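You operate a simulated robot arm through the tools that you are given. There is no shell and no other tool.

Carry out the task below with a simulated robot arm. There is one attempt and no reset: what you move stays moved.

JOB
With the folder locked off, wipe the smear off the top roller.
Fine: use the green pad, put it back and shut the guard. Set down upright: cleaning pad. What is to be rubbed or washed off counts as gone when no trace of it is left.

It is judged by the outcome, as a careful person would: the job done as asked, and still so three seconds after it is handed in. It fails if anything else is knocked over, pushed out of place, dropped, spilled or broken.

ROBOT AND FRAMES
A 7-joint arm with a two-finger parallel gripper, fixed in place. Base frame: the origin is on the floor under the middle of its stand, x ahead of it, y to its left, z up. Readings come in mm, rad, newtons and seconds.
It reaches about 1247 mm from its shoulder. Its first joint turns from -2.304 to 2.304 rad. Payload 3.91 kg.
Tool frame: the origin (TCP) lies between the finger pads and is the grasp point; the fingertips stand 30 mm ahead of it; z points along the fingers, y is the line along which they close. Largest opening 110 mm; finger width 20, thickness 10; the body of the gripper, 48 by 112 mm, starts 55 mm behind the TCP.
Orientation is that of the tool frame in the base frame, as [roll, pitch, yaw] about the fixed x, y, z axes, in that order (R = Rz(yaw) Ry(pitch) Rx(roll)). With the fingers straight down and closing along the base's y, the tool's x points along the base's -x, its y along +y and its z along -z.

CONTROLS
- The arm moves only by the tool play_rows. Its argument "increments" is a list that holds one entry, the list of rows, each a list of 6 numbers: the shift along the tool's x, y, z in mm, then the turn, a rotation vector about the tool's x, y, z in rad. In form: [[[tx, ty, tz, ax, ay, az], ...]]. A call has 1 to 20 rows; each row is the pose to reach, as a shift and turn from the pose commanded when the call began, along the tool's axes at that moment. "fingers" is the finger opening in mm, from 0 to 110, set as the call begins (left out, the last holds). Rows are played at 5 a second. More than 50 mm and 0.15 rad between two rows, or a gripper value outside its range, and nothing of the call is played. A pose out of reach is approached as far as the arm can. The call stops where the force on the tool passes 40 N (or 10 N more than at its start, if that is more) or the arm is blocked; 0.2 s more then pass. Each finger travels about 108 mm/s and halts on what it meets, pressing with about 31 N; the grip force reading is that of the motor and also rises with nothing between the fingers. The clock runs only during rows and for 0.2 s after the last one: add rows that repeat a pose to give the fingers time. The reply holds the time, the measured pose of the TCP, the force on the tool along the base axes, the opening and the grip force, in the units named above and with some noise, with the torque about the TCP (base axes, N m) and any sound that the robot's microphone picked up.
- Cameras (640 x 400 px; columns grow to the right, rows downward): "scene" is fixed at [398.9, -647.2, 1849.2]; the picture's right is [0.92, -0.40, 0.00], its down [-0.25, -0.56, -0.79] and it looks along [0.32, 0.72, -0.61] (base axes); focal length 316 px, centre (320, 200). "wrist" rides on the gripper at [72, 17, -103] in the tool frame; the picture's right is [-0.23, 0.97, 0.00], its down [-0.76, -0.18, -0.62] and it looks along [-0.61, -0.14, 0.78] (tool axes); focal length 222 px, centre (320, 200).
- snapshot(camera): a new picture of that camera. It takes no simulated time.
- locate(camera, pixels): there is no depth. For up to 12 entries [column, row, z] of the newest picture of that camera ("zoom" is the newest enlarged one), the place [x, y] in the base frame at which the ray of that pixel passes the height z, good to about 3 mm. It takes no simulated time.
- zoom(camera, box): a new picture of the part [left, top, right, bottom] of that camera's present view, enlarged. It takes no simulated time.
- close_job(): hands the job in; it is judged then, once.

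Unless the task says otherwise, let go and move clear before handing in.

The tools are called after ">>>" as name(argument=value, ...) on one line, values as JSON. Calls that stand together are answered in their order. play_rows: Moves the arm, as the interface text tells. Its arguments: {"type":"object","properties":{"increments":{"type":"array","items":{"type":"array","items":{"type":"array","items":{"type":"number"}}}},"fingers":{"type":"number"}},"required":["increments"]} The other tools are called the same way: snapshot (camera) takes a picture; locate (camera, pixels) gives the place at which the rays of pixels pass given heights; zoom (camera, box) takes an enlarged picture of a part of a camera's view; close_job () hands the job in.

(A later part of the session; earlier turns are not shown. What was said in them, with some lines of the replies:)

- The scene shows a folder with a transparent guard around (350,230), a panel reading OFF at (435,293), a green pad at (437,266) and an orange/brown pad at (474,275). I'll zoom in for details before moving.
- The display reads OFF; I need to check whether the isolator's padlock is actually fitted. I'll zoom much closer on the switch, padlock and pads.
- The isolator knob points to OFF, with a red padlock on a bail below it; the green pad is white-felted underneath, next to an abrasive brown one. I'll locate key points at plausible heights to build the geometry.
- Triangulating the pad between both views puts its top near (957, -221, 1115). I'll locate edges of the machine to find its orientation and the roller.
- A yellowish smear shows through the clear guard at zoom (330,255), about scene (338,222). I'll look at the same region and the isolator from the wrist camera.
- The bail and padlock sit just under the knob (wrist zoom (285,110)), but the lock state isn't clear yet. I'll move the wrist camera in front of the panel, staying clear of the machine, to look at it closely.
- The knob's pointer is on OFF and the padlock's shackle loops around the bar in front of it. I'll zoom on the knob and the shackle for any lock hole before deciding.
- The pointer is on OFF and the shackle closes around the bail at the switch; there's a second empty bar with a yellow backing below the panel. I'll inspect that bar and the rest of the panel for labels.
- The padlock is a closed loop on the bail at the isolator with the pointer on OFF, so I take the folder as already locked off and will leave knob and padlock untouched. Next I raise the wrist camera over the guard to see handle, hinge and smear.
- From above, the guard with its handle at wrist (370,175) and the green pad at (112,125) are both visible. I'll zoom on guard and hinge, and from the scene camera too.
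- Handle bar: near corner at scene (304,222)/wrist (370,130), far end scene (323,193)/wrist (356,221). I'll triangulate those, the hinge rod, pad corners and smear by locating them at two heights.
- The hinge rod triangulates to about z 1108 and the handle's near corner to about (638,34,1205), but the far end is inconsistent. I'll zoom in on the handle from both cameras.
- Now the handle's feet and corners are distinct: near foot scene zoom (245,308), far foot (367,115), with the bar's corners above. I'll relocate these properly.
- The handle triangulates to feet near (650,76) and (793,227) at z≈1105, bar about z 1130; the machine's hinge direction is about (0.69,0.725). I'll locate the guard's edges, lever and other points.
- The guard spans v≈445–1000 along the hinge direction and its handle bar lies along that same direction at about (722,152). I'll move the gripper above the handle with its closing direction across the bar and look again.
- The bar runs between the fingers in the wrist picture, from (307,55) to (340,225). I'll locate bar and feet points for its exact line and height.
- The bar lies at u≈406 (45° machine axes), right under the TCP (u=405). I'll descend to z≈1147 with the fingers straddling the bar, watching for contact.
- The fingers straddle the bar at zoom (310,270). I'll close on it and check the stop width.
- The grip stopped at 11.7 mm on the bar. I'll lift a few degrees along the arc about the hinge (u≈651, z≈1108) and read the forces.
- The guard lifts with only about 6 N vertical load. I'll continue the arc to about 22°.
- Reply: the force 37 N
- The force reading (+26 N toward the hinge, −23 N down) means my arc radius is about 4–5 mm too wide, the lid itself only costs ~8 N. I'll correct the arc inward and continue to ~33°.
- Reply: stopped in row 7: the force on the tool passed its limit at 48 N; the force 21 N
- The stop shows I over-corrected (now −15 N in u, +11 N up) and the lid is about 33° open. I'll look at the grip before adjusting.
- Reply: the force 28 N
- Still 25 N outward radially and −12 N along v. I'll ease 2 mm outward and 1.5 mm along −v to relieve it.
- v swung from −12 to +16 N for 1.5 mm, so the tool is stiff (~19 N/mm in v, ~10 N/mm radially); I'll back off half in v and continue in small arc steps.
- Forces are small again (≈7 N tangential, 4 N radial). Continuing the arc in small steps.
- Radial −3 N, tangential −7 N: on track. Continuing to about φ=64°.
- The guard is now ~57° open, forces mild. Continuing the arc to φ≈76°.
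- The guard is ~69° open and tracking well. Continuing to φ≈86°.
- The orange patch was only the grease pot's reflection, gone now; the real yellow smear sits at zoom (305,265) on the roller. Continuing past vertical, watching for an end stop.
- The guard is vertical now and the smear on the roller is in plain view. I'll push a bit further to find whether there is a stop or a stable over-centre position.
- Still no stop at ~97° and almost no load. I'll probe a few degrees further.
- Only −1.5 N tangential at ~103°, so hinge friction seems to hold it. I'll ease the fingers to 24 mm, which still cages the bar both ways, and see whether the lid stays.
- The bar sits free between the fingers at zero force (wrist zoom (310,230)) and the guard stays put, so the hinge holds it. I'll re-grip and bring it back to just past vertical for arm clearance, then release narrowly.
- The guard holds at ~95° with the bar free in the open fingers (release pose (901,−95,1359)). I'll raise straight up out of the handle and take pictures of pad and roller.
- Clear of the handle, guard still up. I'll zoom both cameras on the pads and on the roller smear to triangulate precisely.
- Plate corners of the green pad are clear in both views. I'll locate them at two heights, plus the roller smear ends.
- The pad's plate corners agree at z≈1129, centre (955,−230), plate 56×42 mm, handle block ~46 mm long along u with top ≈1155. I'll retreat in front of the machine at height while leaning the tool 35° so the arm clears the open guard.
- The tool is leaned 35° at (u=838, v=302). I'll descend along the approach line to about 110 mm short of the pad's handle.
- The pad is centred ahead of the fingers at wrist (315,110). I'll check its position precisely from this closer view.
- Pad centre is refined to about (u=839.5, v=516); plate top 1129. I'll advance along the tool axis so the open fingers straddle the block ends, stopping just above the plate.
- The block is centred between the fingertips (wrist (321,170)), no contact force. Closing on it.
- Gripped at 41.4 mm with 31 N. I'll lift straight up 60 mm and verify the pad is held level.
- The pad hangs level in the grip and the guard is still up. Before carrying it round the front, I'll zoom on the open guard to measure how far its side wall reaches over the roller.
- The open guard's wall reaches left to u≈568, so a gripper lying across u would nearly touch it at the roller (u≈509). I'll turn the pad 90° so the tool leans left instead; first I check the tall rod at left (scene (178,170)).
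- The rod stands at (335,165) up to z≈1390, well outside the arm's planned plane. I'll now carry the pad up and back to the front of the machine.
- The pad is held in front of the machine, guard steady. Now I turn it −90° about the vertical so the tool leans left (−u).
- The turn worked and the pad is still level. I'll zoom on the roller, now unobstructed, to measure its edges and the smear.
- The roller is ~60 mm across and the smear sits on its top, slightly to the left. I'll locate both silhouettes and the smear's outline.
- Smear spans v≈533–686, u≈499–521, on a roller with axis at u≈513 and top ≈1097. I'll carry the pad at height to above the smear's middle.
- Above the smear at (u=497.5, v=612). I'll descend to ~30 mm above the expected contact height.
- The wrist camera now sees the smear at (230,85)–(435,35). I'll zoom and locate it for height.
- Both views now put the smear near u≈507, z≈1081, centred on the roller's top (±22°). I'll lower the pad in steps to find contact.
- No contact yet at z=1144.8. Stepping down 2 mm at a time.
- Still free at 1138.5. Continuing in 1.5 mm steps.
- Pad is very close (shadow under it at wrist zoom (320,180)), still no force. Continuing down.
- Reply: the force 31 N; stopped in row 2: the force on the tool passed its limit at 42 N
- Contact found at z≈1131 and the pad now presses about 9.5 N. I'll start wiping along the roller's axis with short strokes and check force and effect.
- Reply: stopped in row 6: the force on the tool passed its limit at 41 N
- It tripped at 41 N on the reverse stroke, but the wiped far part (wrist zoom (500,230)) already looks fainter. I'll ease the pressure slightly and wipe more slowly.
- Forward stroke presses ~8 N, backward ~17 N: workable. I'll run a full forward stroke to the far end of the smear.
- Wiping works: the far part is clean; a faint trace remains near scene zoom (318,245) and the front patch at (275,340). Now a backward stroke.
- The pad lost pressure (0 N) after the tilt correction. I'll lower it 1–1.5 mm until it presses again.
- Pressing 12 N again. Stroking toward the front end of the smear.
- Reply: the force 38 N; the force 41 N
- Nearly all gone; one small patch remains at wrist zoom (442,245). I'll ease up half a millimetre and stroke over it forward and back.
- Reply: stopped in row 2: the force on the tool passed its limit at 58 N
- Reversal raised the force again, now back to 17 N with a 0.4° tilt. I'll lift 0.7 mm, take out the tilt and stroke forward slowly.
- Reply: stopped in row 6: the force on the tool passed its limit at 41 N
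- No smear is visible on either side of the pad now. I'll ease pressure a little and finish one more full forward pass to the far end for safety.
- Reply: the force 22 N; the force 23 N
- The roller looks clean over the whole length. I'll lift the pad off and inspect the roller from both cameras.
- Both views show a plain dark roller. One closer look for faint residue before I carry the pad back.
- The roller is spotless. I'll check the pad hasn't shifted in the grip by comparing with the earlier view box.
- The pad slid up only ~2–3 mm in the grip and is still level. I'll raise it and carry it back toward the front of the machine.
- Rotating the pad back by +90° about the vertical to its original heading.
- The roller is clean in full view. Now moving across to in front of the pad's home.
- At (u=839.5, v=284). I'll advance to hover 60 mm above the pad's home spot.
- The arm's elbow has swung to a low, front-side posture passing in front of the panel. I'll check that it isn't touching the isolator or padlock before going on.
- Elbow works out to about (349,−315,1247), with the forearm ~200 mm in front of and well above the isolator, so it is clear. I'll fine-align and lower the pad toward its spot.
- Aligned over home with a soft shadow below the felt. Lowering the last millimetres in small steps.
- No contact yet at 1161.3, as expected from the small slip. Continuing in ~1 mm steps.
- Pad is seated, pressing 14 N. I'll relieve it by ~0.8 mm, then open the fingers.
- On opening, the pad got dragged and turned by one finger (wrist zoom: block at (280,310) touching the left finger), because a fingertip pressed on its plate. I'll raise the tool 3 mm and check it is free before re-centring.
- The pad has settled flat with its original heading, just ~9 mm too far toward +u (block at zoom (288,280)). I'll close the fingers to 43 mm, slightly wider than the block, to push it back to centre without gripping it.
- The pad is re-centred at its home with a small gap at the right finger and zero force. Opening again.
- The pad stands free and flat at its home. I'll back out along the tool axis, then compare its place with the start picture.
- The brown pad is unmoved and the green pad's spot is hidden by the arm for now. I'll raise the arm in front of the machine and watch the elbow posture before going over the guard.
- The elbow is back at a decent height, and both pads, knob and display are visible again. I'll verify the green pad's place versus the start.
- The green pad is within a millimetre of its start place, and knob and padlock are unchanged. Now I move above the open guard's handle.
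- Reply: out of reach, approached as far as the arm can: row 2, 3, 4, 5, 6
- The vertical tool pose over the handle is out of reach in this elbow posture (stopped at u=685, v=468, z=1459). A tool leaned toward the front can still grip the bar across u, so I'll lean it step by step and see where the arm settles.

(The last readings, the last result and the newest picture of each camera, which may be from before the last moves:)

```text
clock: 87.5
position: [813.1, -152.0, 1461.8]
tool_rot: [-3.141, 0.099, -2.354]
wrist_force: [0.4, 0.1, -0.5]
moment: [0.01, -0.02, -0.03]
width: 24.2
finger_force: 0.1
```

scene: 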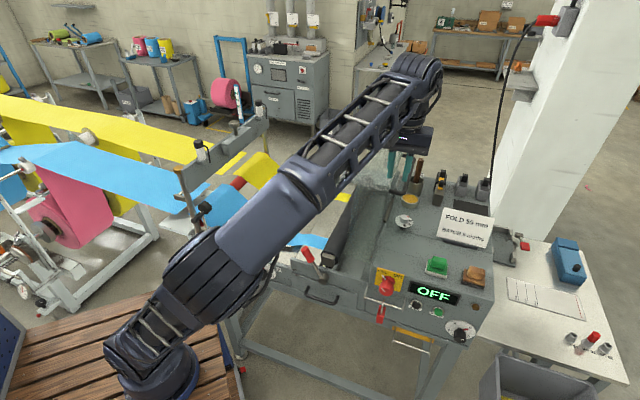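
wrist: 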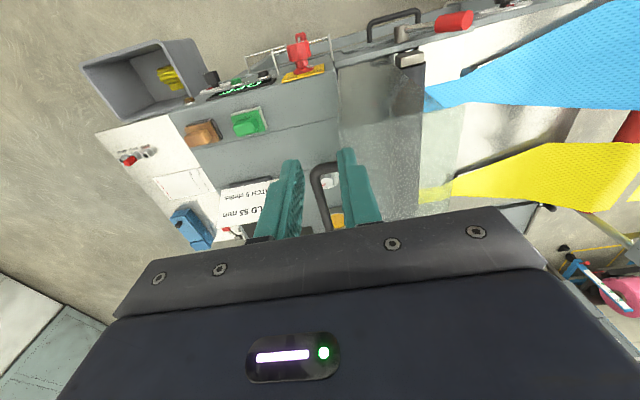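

The commanded pose follows the reached one, good. Continuing the lean to about 0.55 rad.

>>> play_rows(increments=[[[0, 0, 0, 0, -0.12, 0], [0, 0, 0, 0, -0.24, 0], [0, 0, 0, 0, -0.36, 0], [0, 0, 0, 0, -0.45, 0]]])

>>> snapshot(camera="wrist")

>>> snapshot(camera="scene")

```text
clock: 88.5
position: [811.2, -151.9, 1463.1]
tool_rot: [3.139, 0.55, -2.352]
wrist_force: [0.0, 1.2, -0.4]
moment: [-0.02, 0.01, 0.03]
width: 24.2
finger_force: 0.1
```

```text
taken
```

wrist: 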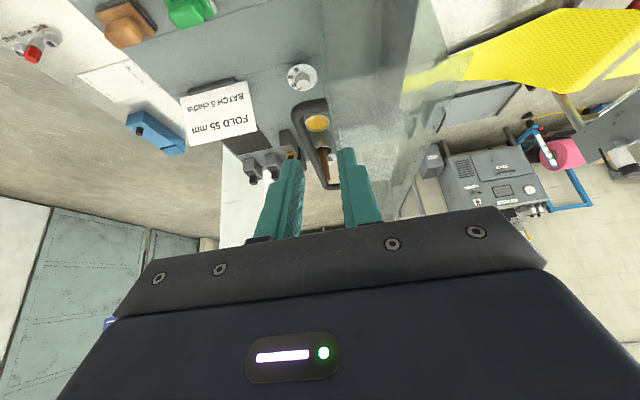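

```text
taken
```

scene: 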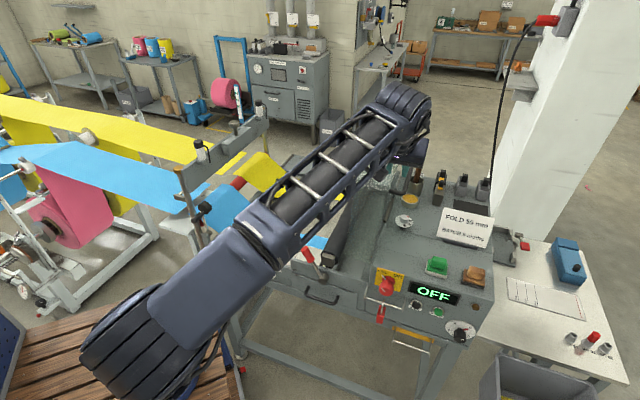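

The handle is visible at wrist (315,140). I'll move to hover about 90 mm above its bar.

>>> play_rows(increments=[[[-24, -8, 21, 0, 0, 0], [-48, -16, 43, 0, 0, 0], [-70.7, -23.3, 64.5, 0, 0, 0]]])

>>> snapshot(camera="wrist")

>>> snapshot(camera="scene")

```text
clock: 89.2
position: [895.3, -103.8, 1445.8]
tool_rot: [3.14, 0.55, -2.355]
wrist_force: [-0.2, -0.8, 0.4]
moment: [0.02, -0.01, -0.01]
width: 24.0
finger_force: 0.1
```

```text
taken
```

wrist: 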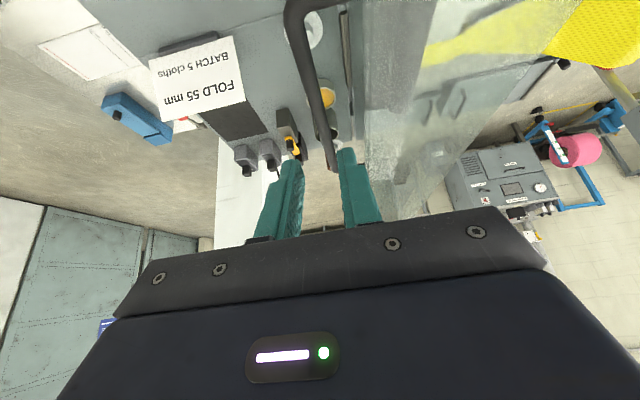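

```text
taken
```

scene: 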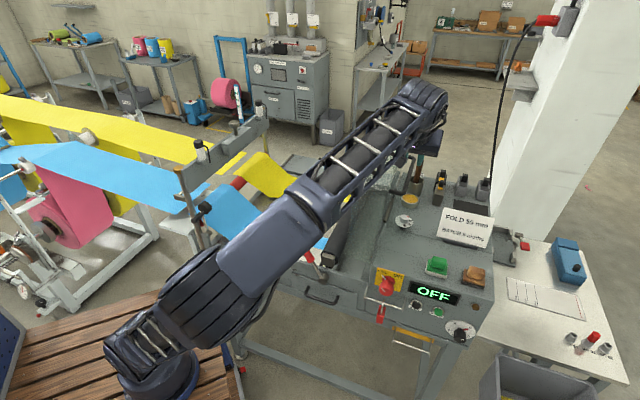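

Reached the hover point. I'll locate the bar from this view to confirm alignment before descending.

>>> zoom(camera="wrist", box=[240, 0, 420, 220])

>>> locate(camera="wrist", pixels=[[303, 50, 1346], [314, 90, 1346], [325, 135, 1346], [331, 162, 1346], [325, 135, 1336], [325, 135, 1356], [294, 10, 1346]])

```text
1.82 times, centred on (330, 110) of wrist
```

zoom: 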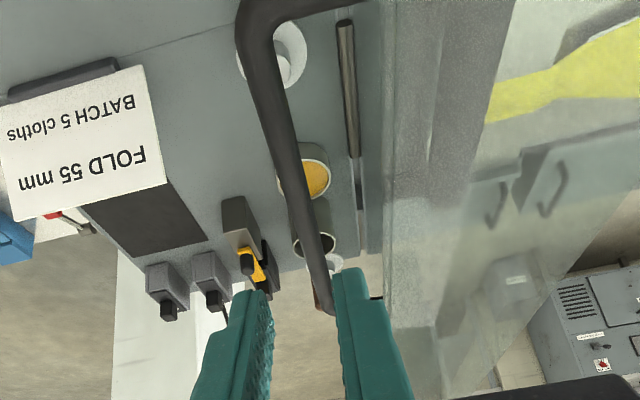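

```text
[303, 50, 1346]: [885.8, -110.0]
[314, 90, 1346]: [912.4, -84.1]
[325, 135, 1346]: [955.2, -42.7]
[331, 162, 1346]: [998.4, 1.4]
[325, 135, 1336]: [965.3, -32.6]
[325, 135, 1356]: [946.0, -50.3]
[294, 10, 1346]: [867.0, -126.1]
```

The bar lies at u≈704.5, 2 mm left of the TCP. I'll align, narrow to 22 mm and descend so the fingers straddle it.

>>> play_rows(increments=[[[0, 2, 0, 0, 0, 0], [13, 2, 21.3, 0, 0, 0], [24, 2, 39, 0, 0, 0], [34, 2, 55.5, 0, 0, 0], [42, 2, 68.5, 0, 0, 0], [46.5, 2, 75.9, 0, 0, 0]]], fingers=22)

>>> zoom(camera="wrist", box=[220, 20, 420, 240])

>>> zoom(camera="scene", box=[340, 90, 460, 220])

```text
clock: 90.7
position: [891.5, -102.5, 1357.0]
tool_rot: [3.141, 0.551, -2.356]
wrist_force: [-0.4, 1.0, 0.2]
moment: [0.01, -0.01, 0.0]
width: 21.9
finger_force: 0.1
```

```text
1.82 times, centred on (320, 130) of wrist
```

zoom: 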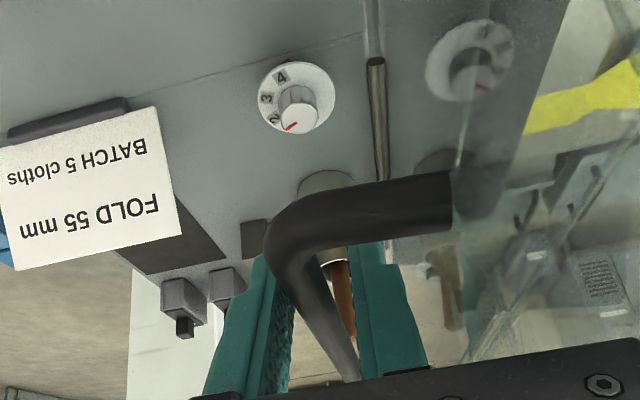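

```text
3.08 times, centred on (400, 155) of scene
```

zoom: 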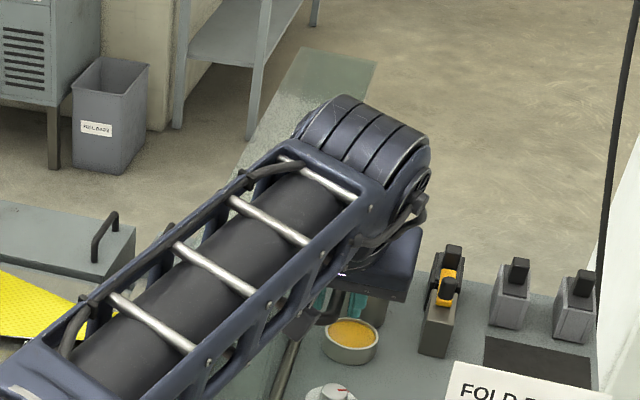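

The bar lies between the fingers (zoom (320,310)), zero force. I'll close on it, then start swinging the guard back along the same arc.

>>> play_rows(increments=[[[0, 0, 0, 0, 0, 0], [0, 0, 0, 0, 0, 0], [0, 0, 0, 0, 0, 0]]], fingers=8)

>>> play_rows(increments=[[[-0.84, 8.5, -1.36, 0, 0, 0], [-1.57, 17.1, -2.56, 0, 0, 0], [-2.09, 25.7, -3.41, 0, 0, 0]]])

```text
clock: 91.5
position: [892.0, -101.7, 1357.0]
tool_rot: [3.14, 0.549, -2.355]
wrist_force: [3.0, -2.7, 3.8]
moment: [0.16, -0.21, -0.16]
width: 11.7
finger_force: 44.8
```

```text
clock: 92.2
position: [872.2, -84.1, 1361.1]
tool_rot: [3.139, 0.547, -2.356]
wrist_force: [5.3, 1.3, -1.5]
moment: [0.05, -0.09, -0.13]
width: 11.9
finger_force: 45.0
```

Guard moves smoothly with ~5 N. Continuing past vertical.

>>> play_rows(increments=[[[-0.42, 8.6, -0.68, 0, 0, 0], [-0.63, 17.2, -1.02, 0, 0, 0], [-0.73, 25.9, -1.2, 0, 0, 0], [-0.63, 34.6, -1.02, 0, 0, 0], [-0.42, 43.2, -0.68, 0, 0, 0], [0, 51.8, 0, 0, 0, 0], [0.52, 60.4, 0.85, 0, 0, 0], [1.25, 69, 2.05, 0, 0, 0]]])

>>> snapshot(camera="scene")

```text
clock: 94.0
position: [826.0, -36.0, 1358.8]
tool_rot: [3.139, 0.549, -2.354]
wrist_force: [1.7, -2.2, 0.9]
moment: [-0.55, 0.35, -0.09]
width: 11.7
finger_force: 45.2
```

```text
taken
```

scene: 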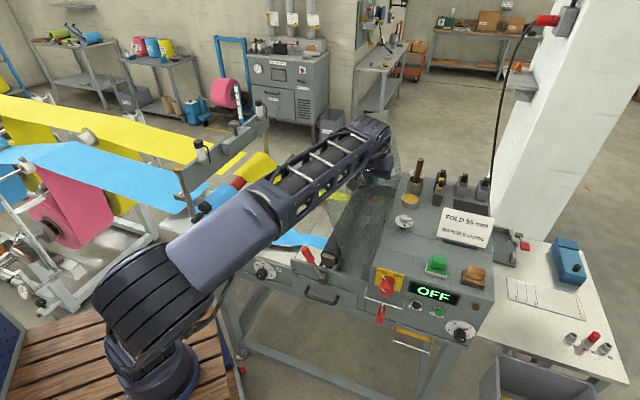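

On the arc within a millimetre, forces near zero. Continuing down to φ≈64°.

>>> play_rows(increments=[[[0.84, 8.5, 1.36, 0, 0, 0], [1.88, 16.9, 3.07, 0, 0, 0], [3.03, 25.3, 4.94, 0, 0, 0], [4.34, 33.5, 7.08, 0, 0, 0], [5.85, 41.7, 9.55, 0, 0, 0], [7.47, 49.8, 12.19, 0, 0, 0], [9.2, 57.8, 15, 0, 0, 0], [11.1, 65.6, 18.2, 0, 0, 0]]])

>>> zoom(camera="scene", box=[260, 90, 440, 280])

```text
clock: 95.8
position: [779.8, 11.5, 1337.6]
tool_rot: [3.139, 0.549, -2.355]
wrist_force: [-4.7, -12.6, -6.1]
moment: [-0.16, -0.09, -0.16]
width: 11.9
finger_force: 45.4
```

```text
2.11 times, centred on (350, 185) of scene
```

zoom: 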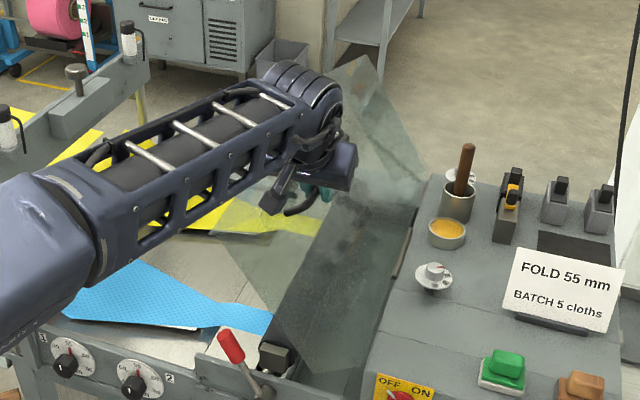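

Small side load of −12 N along v; I'll fold in a half-millimetre correction and continue to φ≈50°.

>>> play_rows(increments=[[[2.7, 7.4, 3.5, 0, 0, 0], [4.9, 15, 7.1, 0, 0, 0], [7.3, 22.4, 10.9, 0, 0, 0], [9.7, 29.7, 14.9, 0, 0, 0], [12.4, 36.8, 19.2, 0, 0, 0], [15.1, 43.7, 23.6, 0, 0, 0], [17.9, 50.4, 28.2, 0, 0, 0]]])

```text
clock: 97.5
position: [742.3, 46.8, 1304.4]
tool_rot: [-3.14, 0.55, -2.353]
wrist_force: [22.7, 21.0, 2.3]
moment: [0.02, -0.1, -0.16]
width: 11.7
finger_force: 45.3
```

Side load swung to +31 N along v; I'll correct 1.2 mm and continue with fewer rows per call.

>>> play_rows(increments=[[[-1, 0, 0.6, 0, 0, 0], [2, 6.5, 5.5, 0, 0, 0], [5.1, 12.9, 10.5, 0, 0, 0], [8.3, 19, 15.7, 0, 0, 0]]])

```text
clock: 98.5
position: [729.2, 60.2, 1286.1]
tool_rot: [3.14, 0.548, -2.355]
wrist_force: [-3.6, -0.9, 4.4]
moment: [-0.48, 0.3, -0.16]
width: 11.8
finger_force: 44.8
```

Balanced again. Next segment to φ≈34°.

>>> play_rows(increments=[[[3.35, 5.9, 5.46, 0, 0, 0], [6.74, 11.6, 11, 0, 0, 0], [10.24, 17, 16.7, 0, 0, 0], [13.85, 22.2, 22.6, 0, 0, 0], [17.6, 27.2, 28.6, 0, 0, 0]]])

>>> snapshot(camera="scene")

```text
clock: 99.7
position: [709.8, 79.5, 1252.0]
tool_rot: [3.139, 0.548, -2.355]
wrist_force: [-8.9, -7.9, 2.8]
moment: [-0.24, 0.15, -0.15]
width: 11.9
finger_force: 45.1
```

```text
taken
```

scene: 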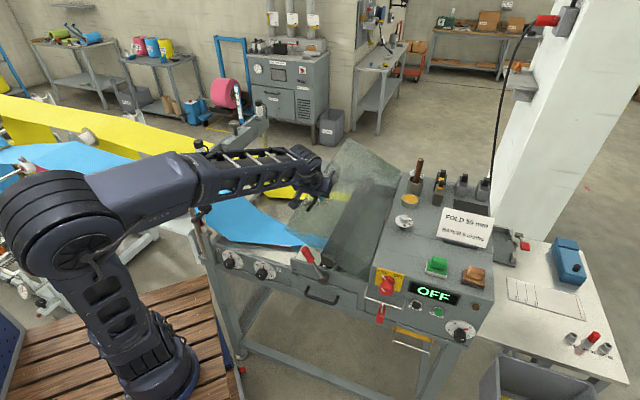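

Guard ~27° open, forces under 12 N. Continuing to φ≈24° with a small v correction.

>>> play_rows(increments=[[[4.2, 4.7, 6, 0, 0, 0], [8.1, 9.2, 12.3, 0, 0, 0], [12.1, 13.4, 18.8, 0, 0, 0]]])

>>> play_rows(increments=[[[4, 3.9, 6.6, 0, 0, 0], [8.1, 7.6, 13.2, 0, 0, 0]]])

```text
clock: 100.5
position: [700.7, 89.8, 1230.3]
tool_rot: [3.14, 0.549, -2.353]
wrist_force: [-6.9, -2.7, 2.1]
moment: [-0.55, 0.4, -0.17]
width: 11.8
finger_force: 45.2
```

```text
clock: 101.0
position: [695.9, 94.8, 1215.1]
tool_rot: [3.141, 0.548, -2.355]
wrist_force: [-1.8, -3.7, 1.5]
moment: [0.11, -0.22, -0.15]
width: 11.7
finger_force: 45.3
```

Tracking perfectly. Continuing to φ≈14°.

>>> play_rows(increments=[[[4.18, 3.3, 6.82, 0, 0, 0], [8.42, 6.4, 13.7, 0, 0, 0], [12.7, 9.3, 20.7, 0, 0, 0], [17, 11.8, 27.7, 0, 0, 0], [21.4, 14, 34.9, 0, 0, 0]]])

>>> zoom(camera="scene", box=[260, 140, 420, 290])

```text
clock: 102.2
position: [685.0, 104.8, 1172.4]
tool_rot: [3.141, 0.549, -2.353]
wrist_force: [1.1, 13.0, 3.6]
moment: [0.01, -0.16, -0.24]
width: 11.7
finger_force: 44.5
```

```text
2.67 times, centred on (340, 215) of scene
```

zoom: 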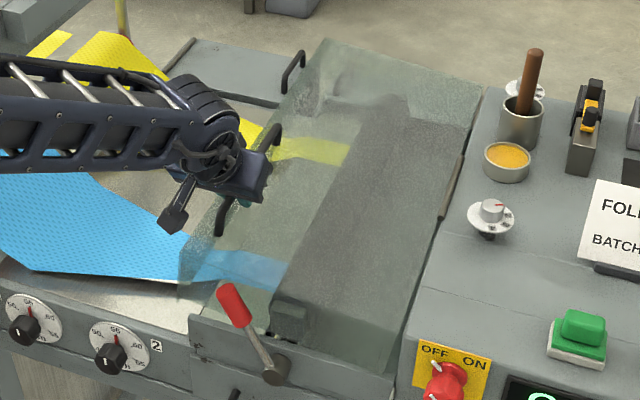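

Nearly shut (φ≈14°). Easing down the last degrees and watching for the seat.

>>> play_rows(increments=[[[2.2, 1.5, 3.6, 0, 0, 0], [4.39, 2.5, 7.16, 0, 0, 0], [6.6, 3.3, 10.8, 0, 0, 0], [8.83, 4.1, 14.4, 0, 0, 0]]])

>>> play_rows(increments=[[[1.6, 0.5, 2.6, 0, 0, 0], [3.1, 1, 5.1, 0, 0, 0]]])

```text
clock: 103.2
position: [682.9, 107.1, 1157.5]
tool_rot: [3.14, 0.551, -2.354]
wrist_force: [15.2, 6.1, 0.6]
moment: [0.12, -0.26, -0.23]
width: 12.0
finger_force: 44.7
```

```text
clock: 103.8
position: [681.9, 108.3, 1151.6]
tool_rot: [3.14, 0.55, -2.354]
wrist_force: [9.6, 5.8, 0.7]
moment: [-0.05, -0.15, -0.17]
width: 11.8
finger_force: 45.4
```

At z≈1152, no seat yet. Continuing in 2–3 mm steps.

>>> play_rows(increments=[[[1.05, 0.3, 1.7, 0, 0, 0], [2.1, 0.6, 3.4, 0, 0, 0]]])

>>> play_rows(increments=[[[0.8, 0.2, 1.3, 0, 0, 0], [1.57, 0.4, 2.56, 0, 0, 0]]])

```text
clock: 104.5
position: [680.6, 108.8, 1147.9]
tool_rot: [3.141, 0.548, -2.355]
wrist_force: [12.2, -0.9, -0.8]
moment: [-0.05, -0.03, -0.2]
width: 11.7
finger_force: 44.9
```

```text
clock: 105.0
position: [681.0, 109.1, 1143.7]
tool_rot: [3.138, 0.55, -2.353]
wrist_force: [10.6, -1.8, 7.2]
moment: [-0.36, 0.37, -0.19]
width: 11.7
finger_force: 44.9
```

Vertical force rose to +7 N: the guard is seating. A touch more to make sure it is fully down.

>>> play_rows(increments=[[[0.52, 0.1, 0.85, 0, 0, 0], [0.52, 0.1, 0.85, 0, 0, 0]]])

>>> zoom(camera="scene", box=[270, 150, 410, 280])

>>> zoom(camera="wrist", box=[200, 0, 460, 240])

```text
clock: 105.7
position: [680.0, 109.2, 1144.3]
tool_rot: [-3.141, 0.552, -2.355]
wrist_force: [11.2, -2.9, 28.1]
moment: [-0.48, 0.45, -0.19]
width: 11.9
finger_force: 45.2
```

```text
3.08 times, centred on (340, 215) of scene
```

zoom: 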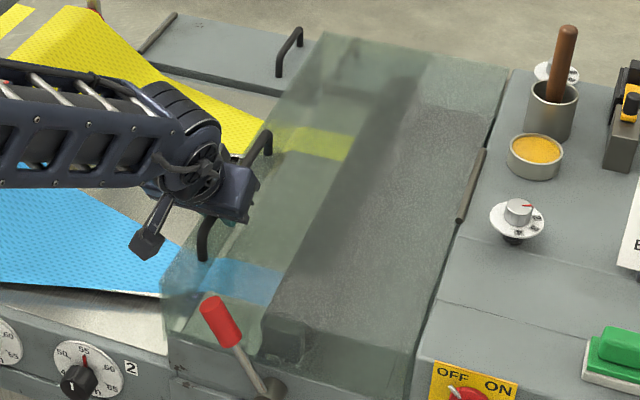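

```text
1.67 times, centred on (330, 120) of wrist
```

zoom: 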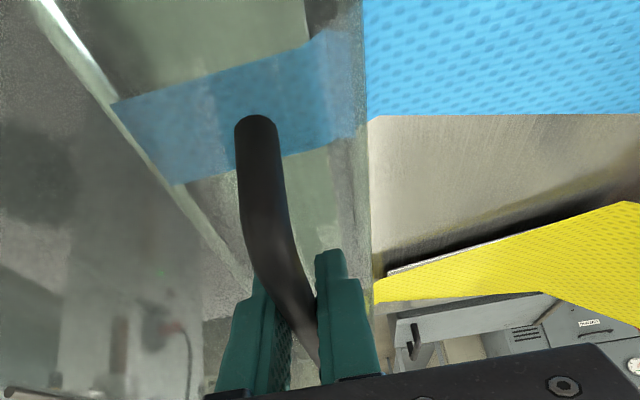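

The force jumped to 28 N for 1 mm: the guard is hard on its seat. I'll relieve the pressure, then open the fingers.

>>> play_rows(increments=[[[-0.6, 0, -1, 0, 0, 0], [-0.6, 0, -1, 0, 0, 0]]])

>>> play_rows(increments=[[[0, 0, 0, 0, 0, 0], [0, 0, 0, 0, 0, 0], [0, 0, 0, 0, 0, 0]]], fingers=50)

>>> zoom(camera="wrist", box=[200, 0, 460, 240])

```text
clock: 106.2
position: [681.5, 108.2, 1144.7]
tool_rot: [-3.141, 0.55, -2.355]
wrist_force: [13.4, -2.6, 13.0]
moment: [0.88, -0.86, -0.25]
width: 11.9
finger_force: 44.3
```

```text
clock: 107.0
position: [680.4, 108.9, 1144.7]
tool_rot: [3.139, 0.547, -2.357]
wrist_force: [-0.4, -0.4, 0.6]
moment: [-0.02, -0.02, -0.02]
width: 50.1
finger_force: 0.0
```

```text
1.67 times, centred on (330, 120) of wrist
```

zoom: 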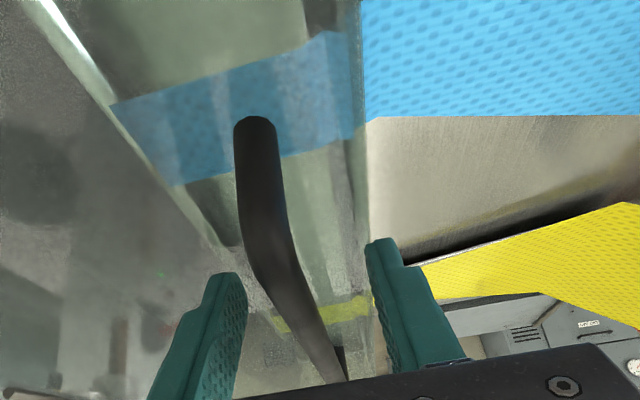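

The bar is free of the fingers, guard down. I'll raise the gripper clear and move back from the machine.

>>> play_rows(increments=[[[-10, 0, -17, 0, 0, 0], [-26, 0, -43, 0, 0, 0], [-50, 0, -80, 0, 0, 0], [-74, 0, -120, 0, 0, 0], [-100, 0, -160, 0, 0, 0], [-110, 0, -200, 0, 0, 0], [-110, 0, -240, 0, 0, 0]]])

>>> snapshot(camera="scene")

>>> snapshot(camera="wrist")

>>> zoom(camera="scene", box=[280, 160, 400, 280])

```text
clock: 108.7
position: [660.2, 84.6, 1407.5]
tool_rot: [3.14, 0.549, -2.355]
wrist_force: [0.2, 0.3, 0.0]
moment: [0.02, 0.03, 0.04]
width: 49.9
finger_force: 0.0
```

```text
taken
```

scene: 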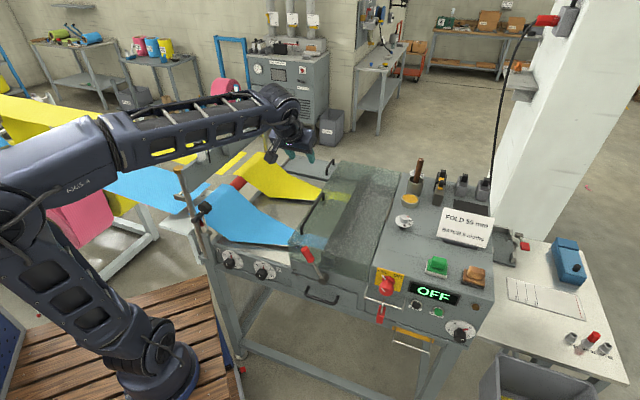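

```text
taken
```

wrist: 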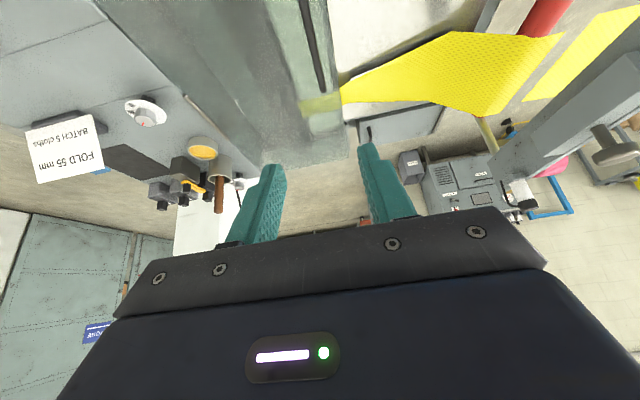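

```text
3.33 times, centred on (340, 220) of scene
```

zoom: 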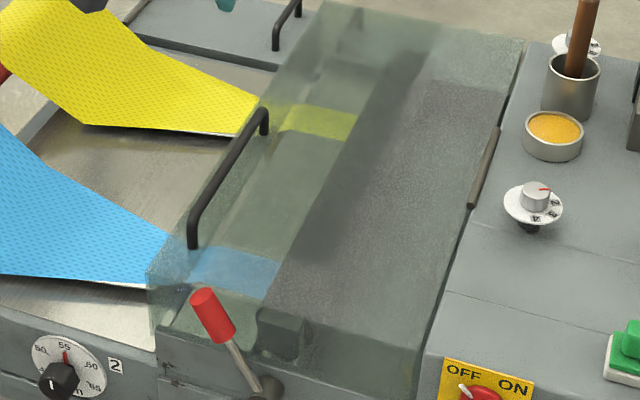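

The guard is shut with its handle back at zoom (193,240) exactly as at the start, and no smear shows beneath. One last check on the pads, isolator and shelf items.

>>> zoom(camera="scene", box=[340, 220, 500, 360])

>>> zoom(camera="scene", box=[380, 140, 540, 260])

>>> zoom(camera="scene", box=[310, 180, 370, 250])

>>> zoom(camera="scene", box=[416, 245, 496, 295])

```text
2.86 times, centred on (420, 290) of scene
```

zoom: 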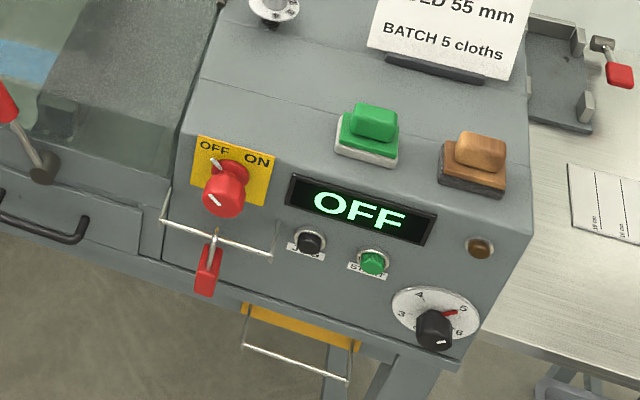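

```text
3.33 times, centred on (460, 200) of scene
```

zoom: 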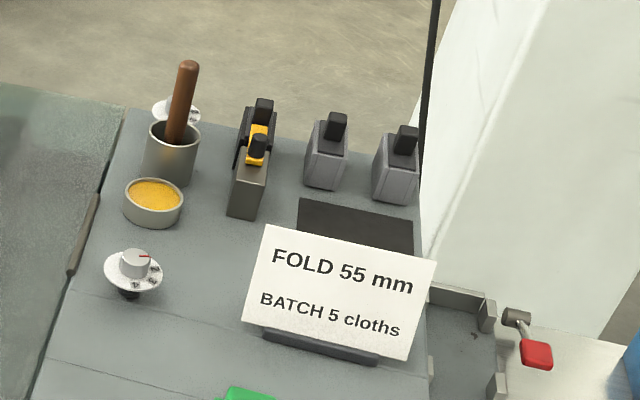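

```text
5.71 times, centred on (340, 215) of scene
```

zoom: 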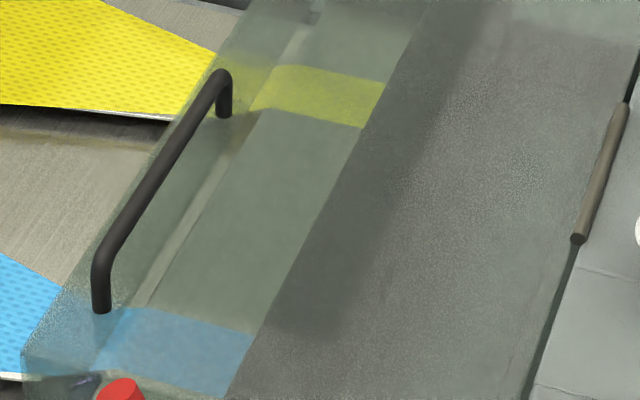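

```text
8.00 times, centred on (456, 270) of scene
```

zoom: 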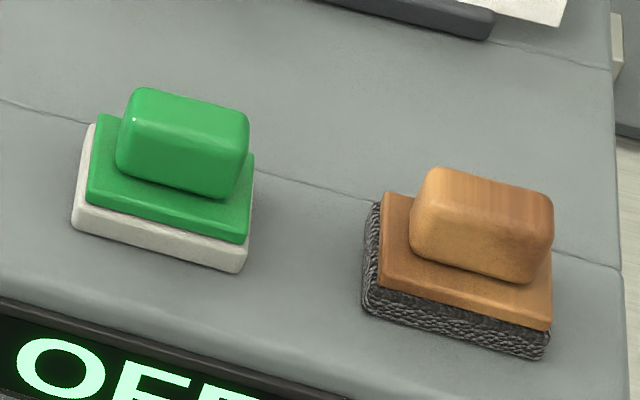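

Every check matches the start: knob on OFF with the padlock still on its bail, guard shut, no smear on the roller. The green pad is upright in its original place, nothing else has moved, and the gripper is empty and clear. Handing in.

>>> close_job()

```text
The job is handed in.
```

The smear is off the top roller: neither camera showed any trace of it, with the guard open or after it was shut. The green pad is back upright within about a millimetre of where it stood, and the guard is shut on its seat. I've handed the job in.

- **Lock-off:** I did not set this myself. The isolator was already on OFF and the padlock was hanging on the bar at the switch, so I took the folder as locked off and left both alone. There is also an empty bar with a yellow backing below the panel. If that is the real lock point, the folder was not locked off while I wiped.
- **Force:** The call-stopping force limit tripped a few times, once while I was opening the guard and a few times while wiping. The highest reading was 58 N during wiping. I saw no damage.
- **Setting the pad down:** A fingertip caught the pad and dragged it about 9 mm to one side when I let go. I pushed it back to its place and checked it against the first picture.

In the final pictures the brown pad, the items on the panel, the lever and the cloths look as they did at the start, and the gripper is empty and clear.
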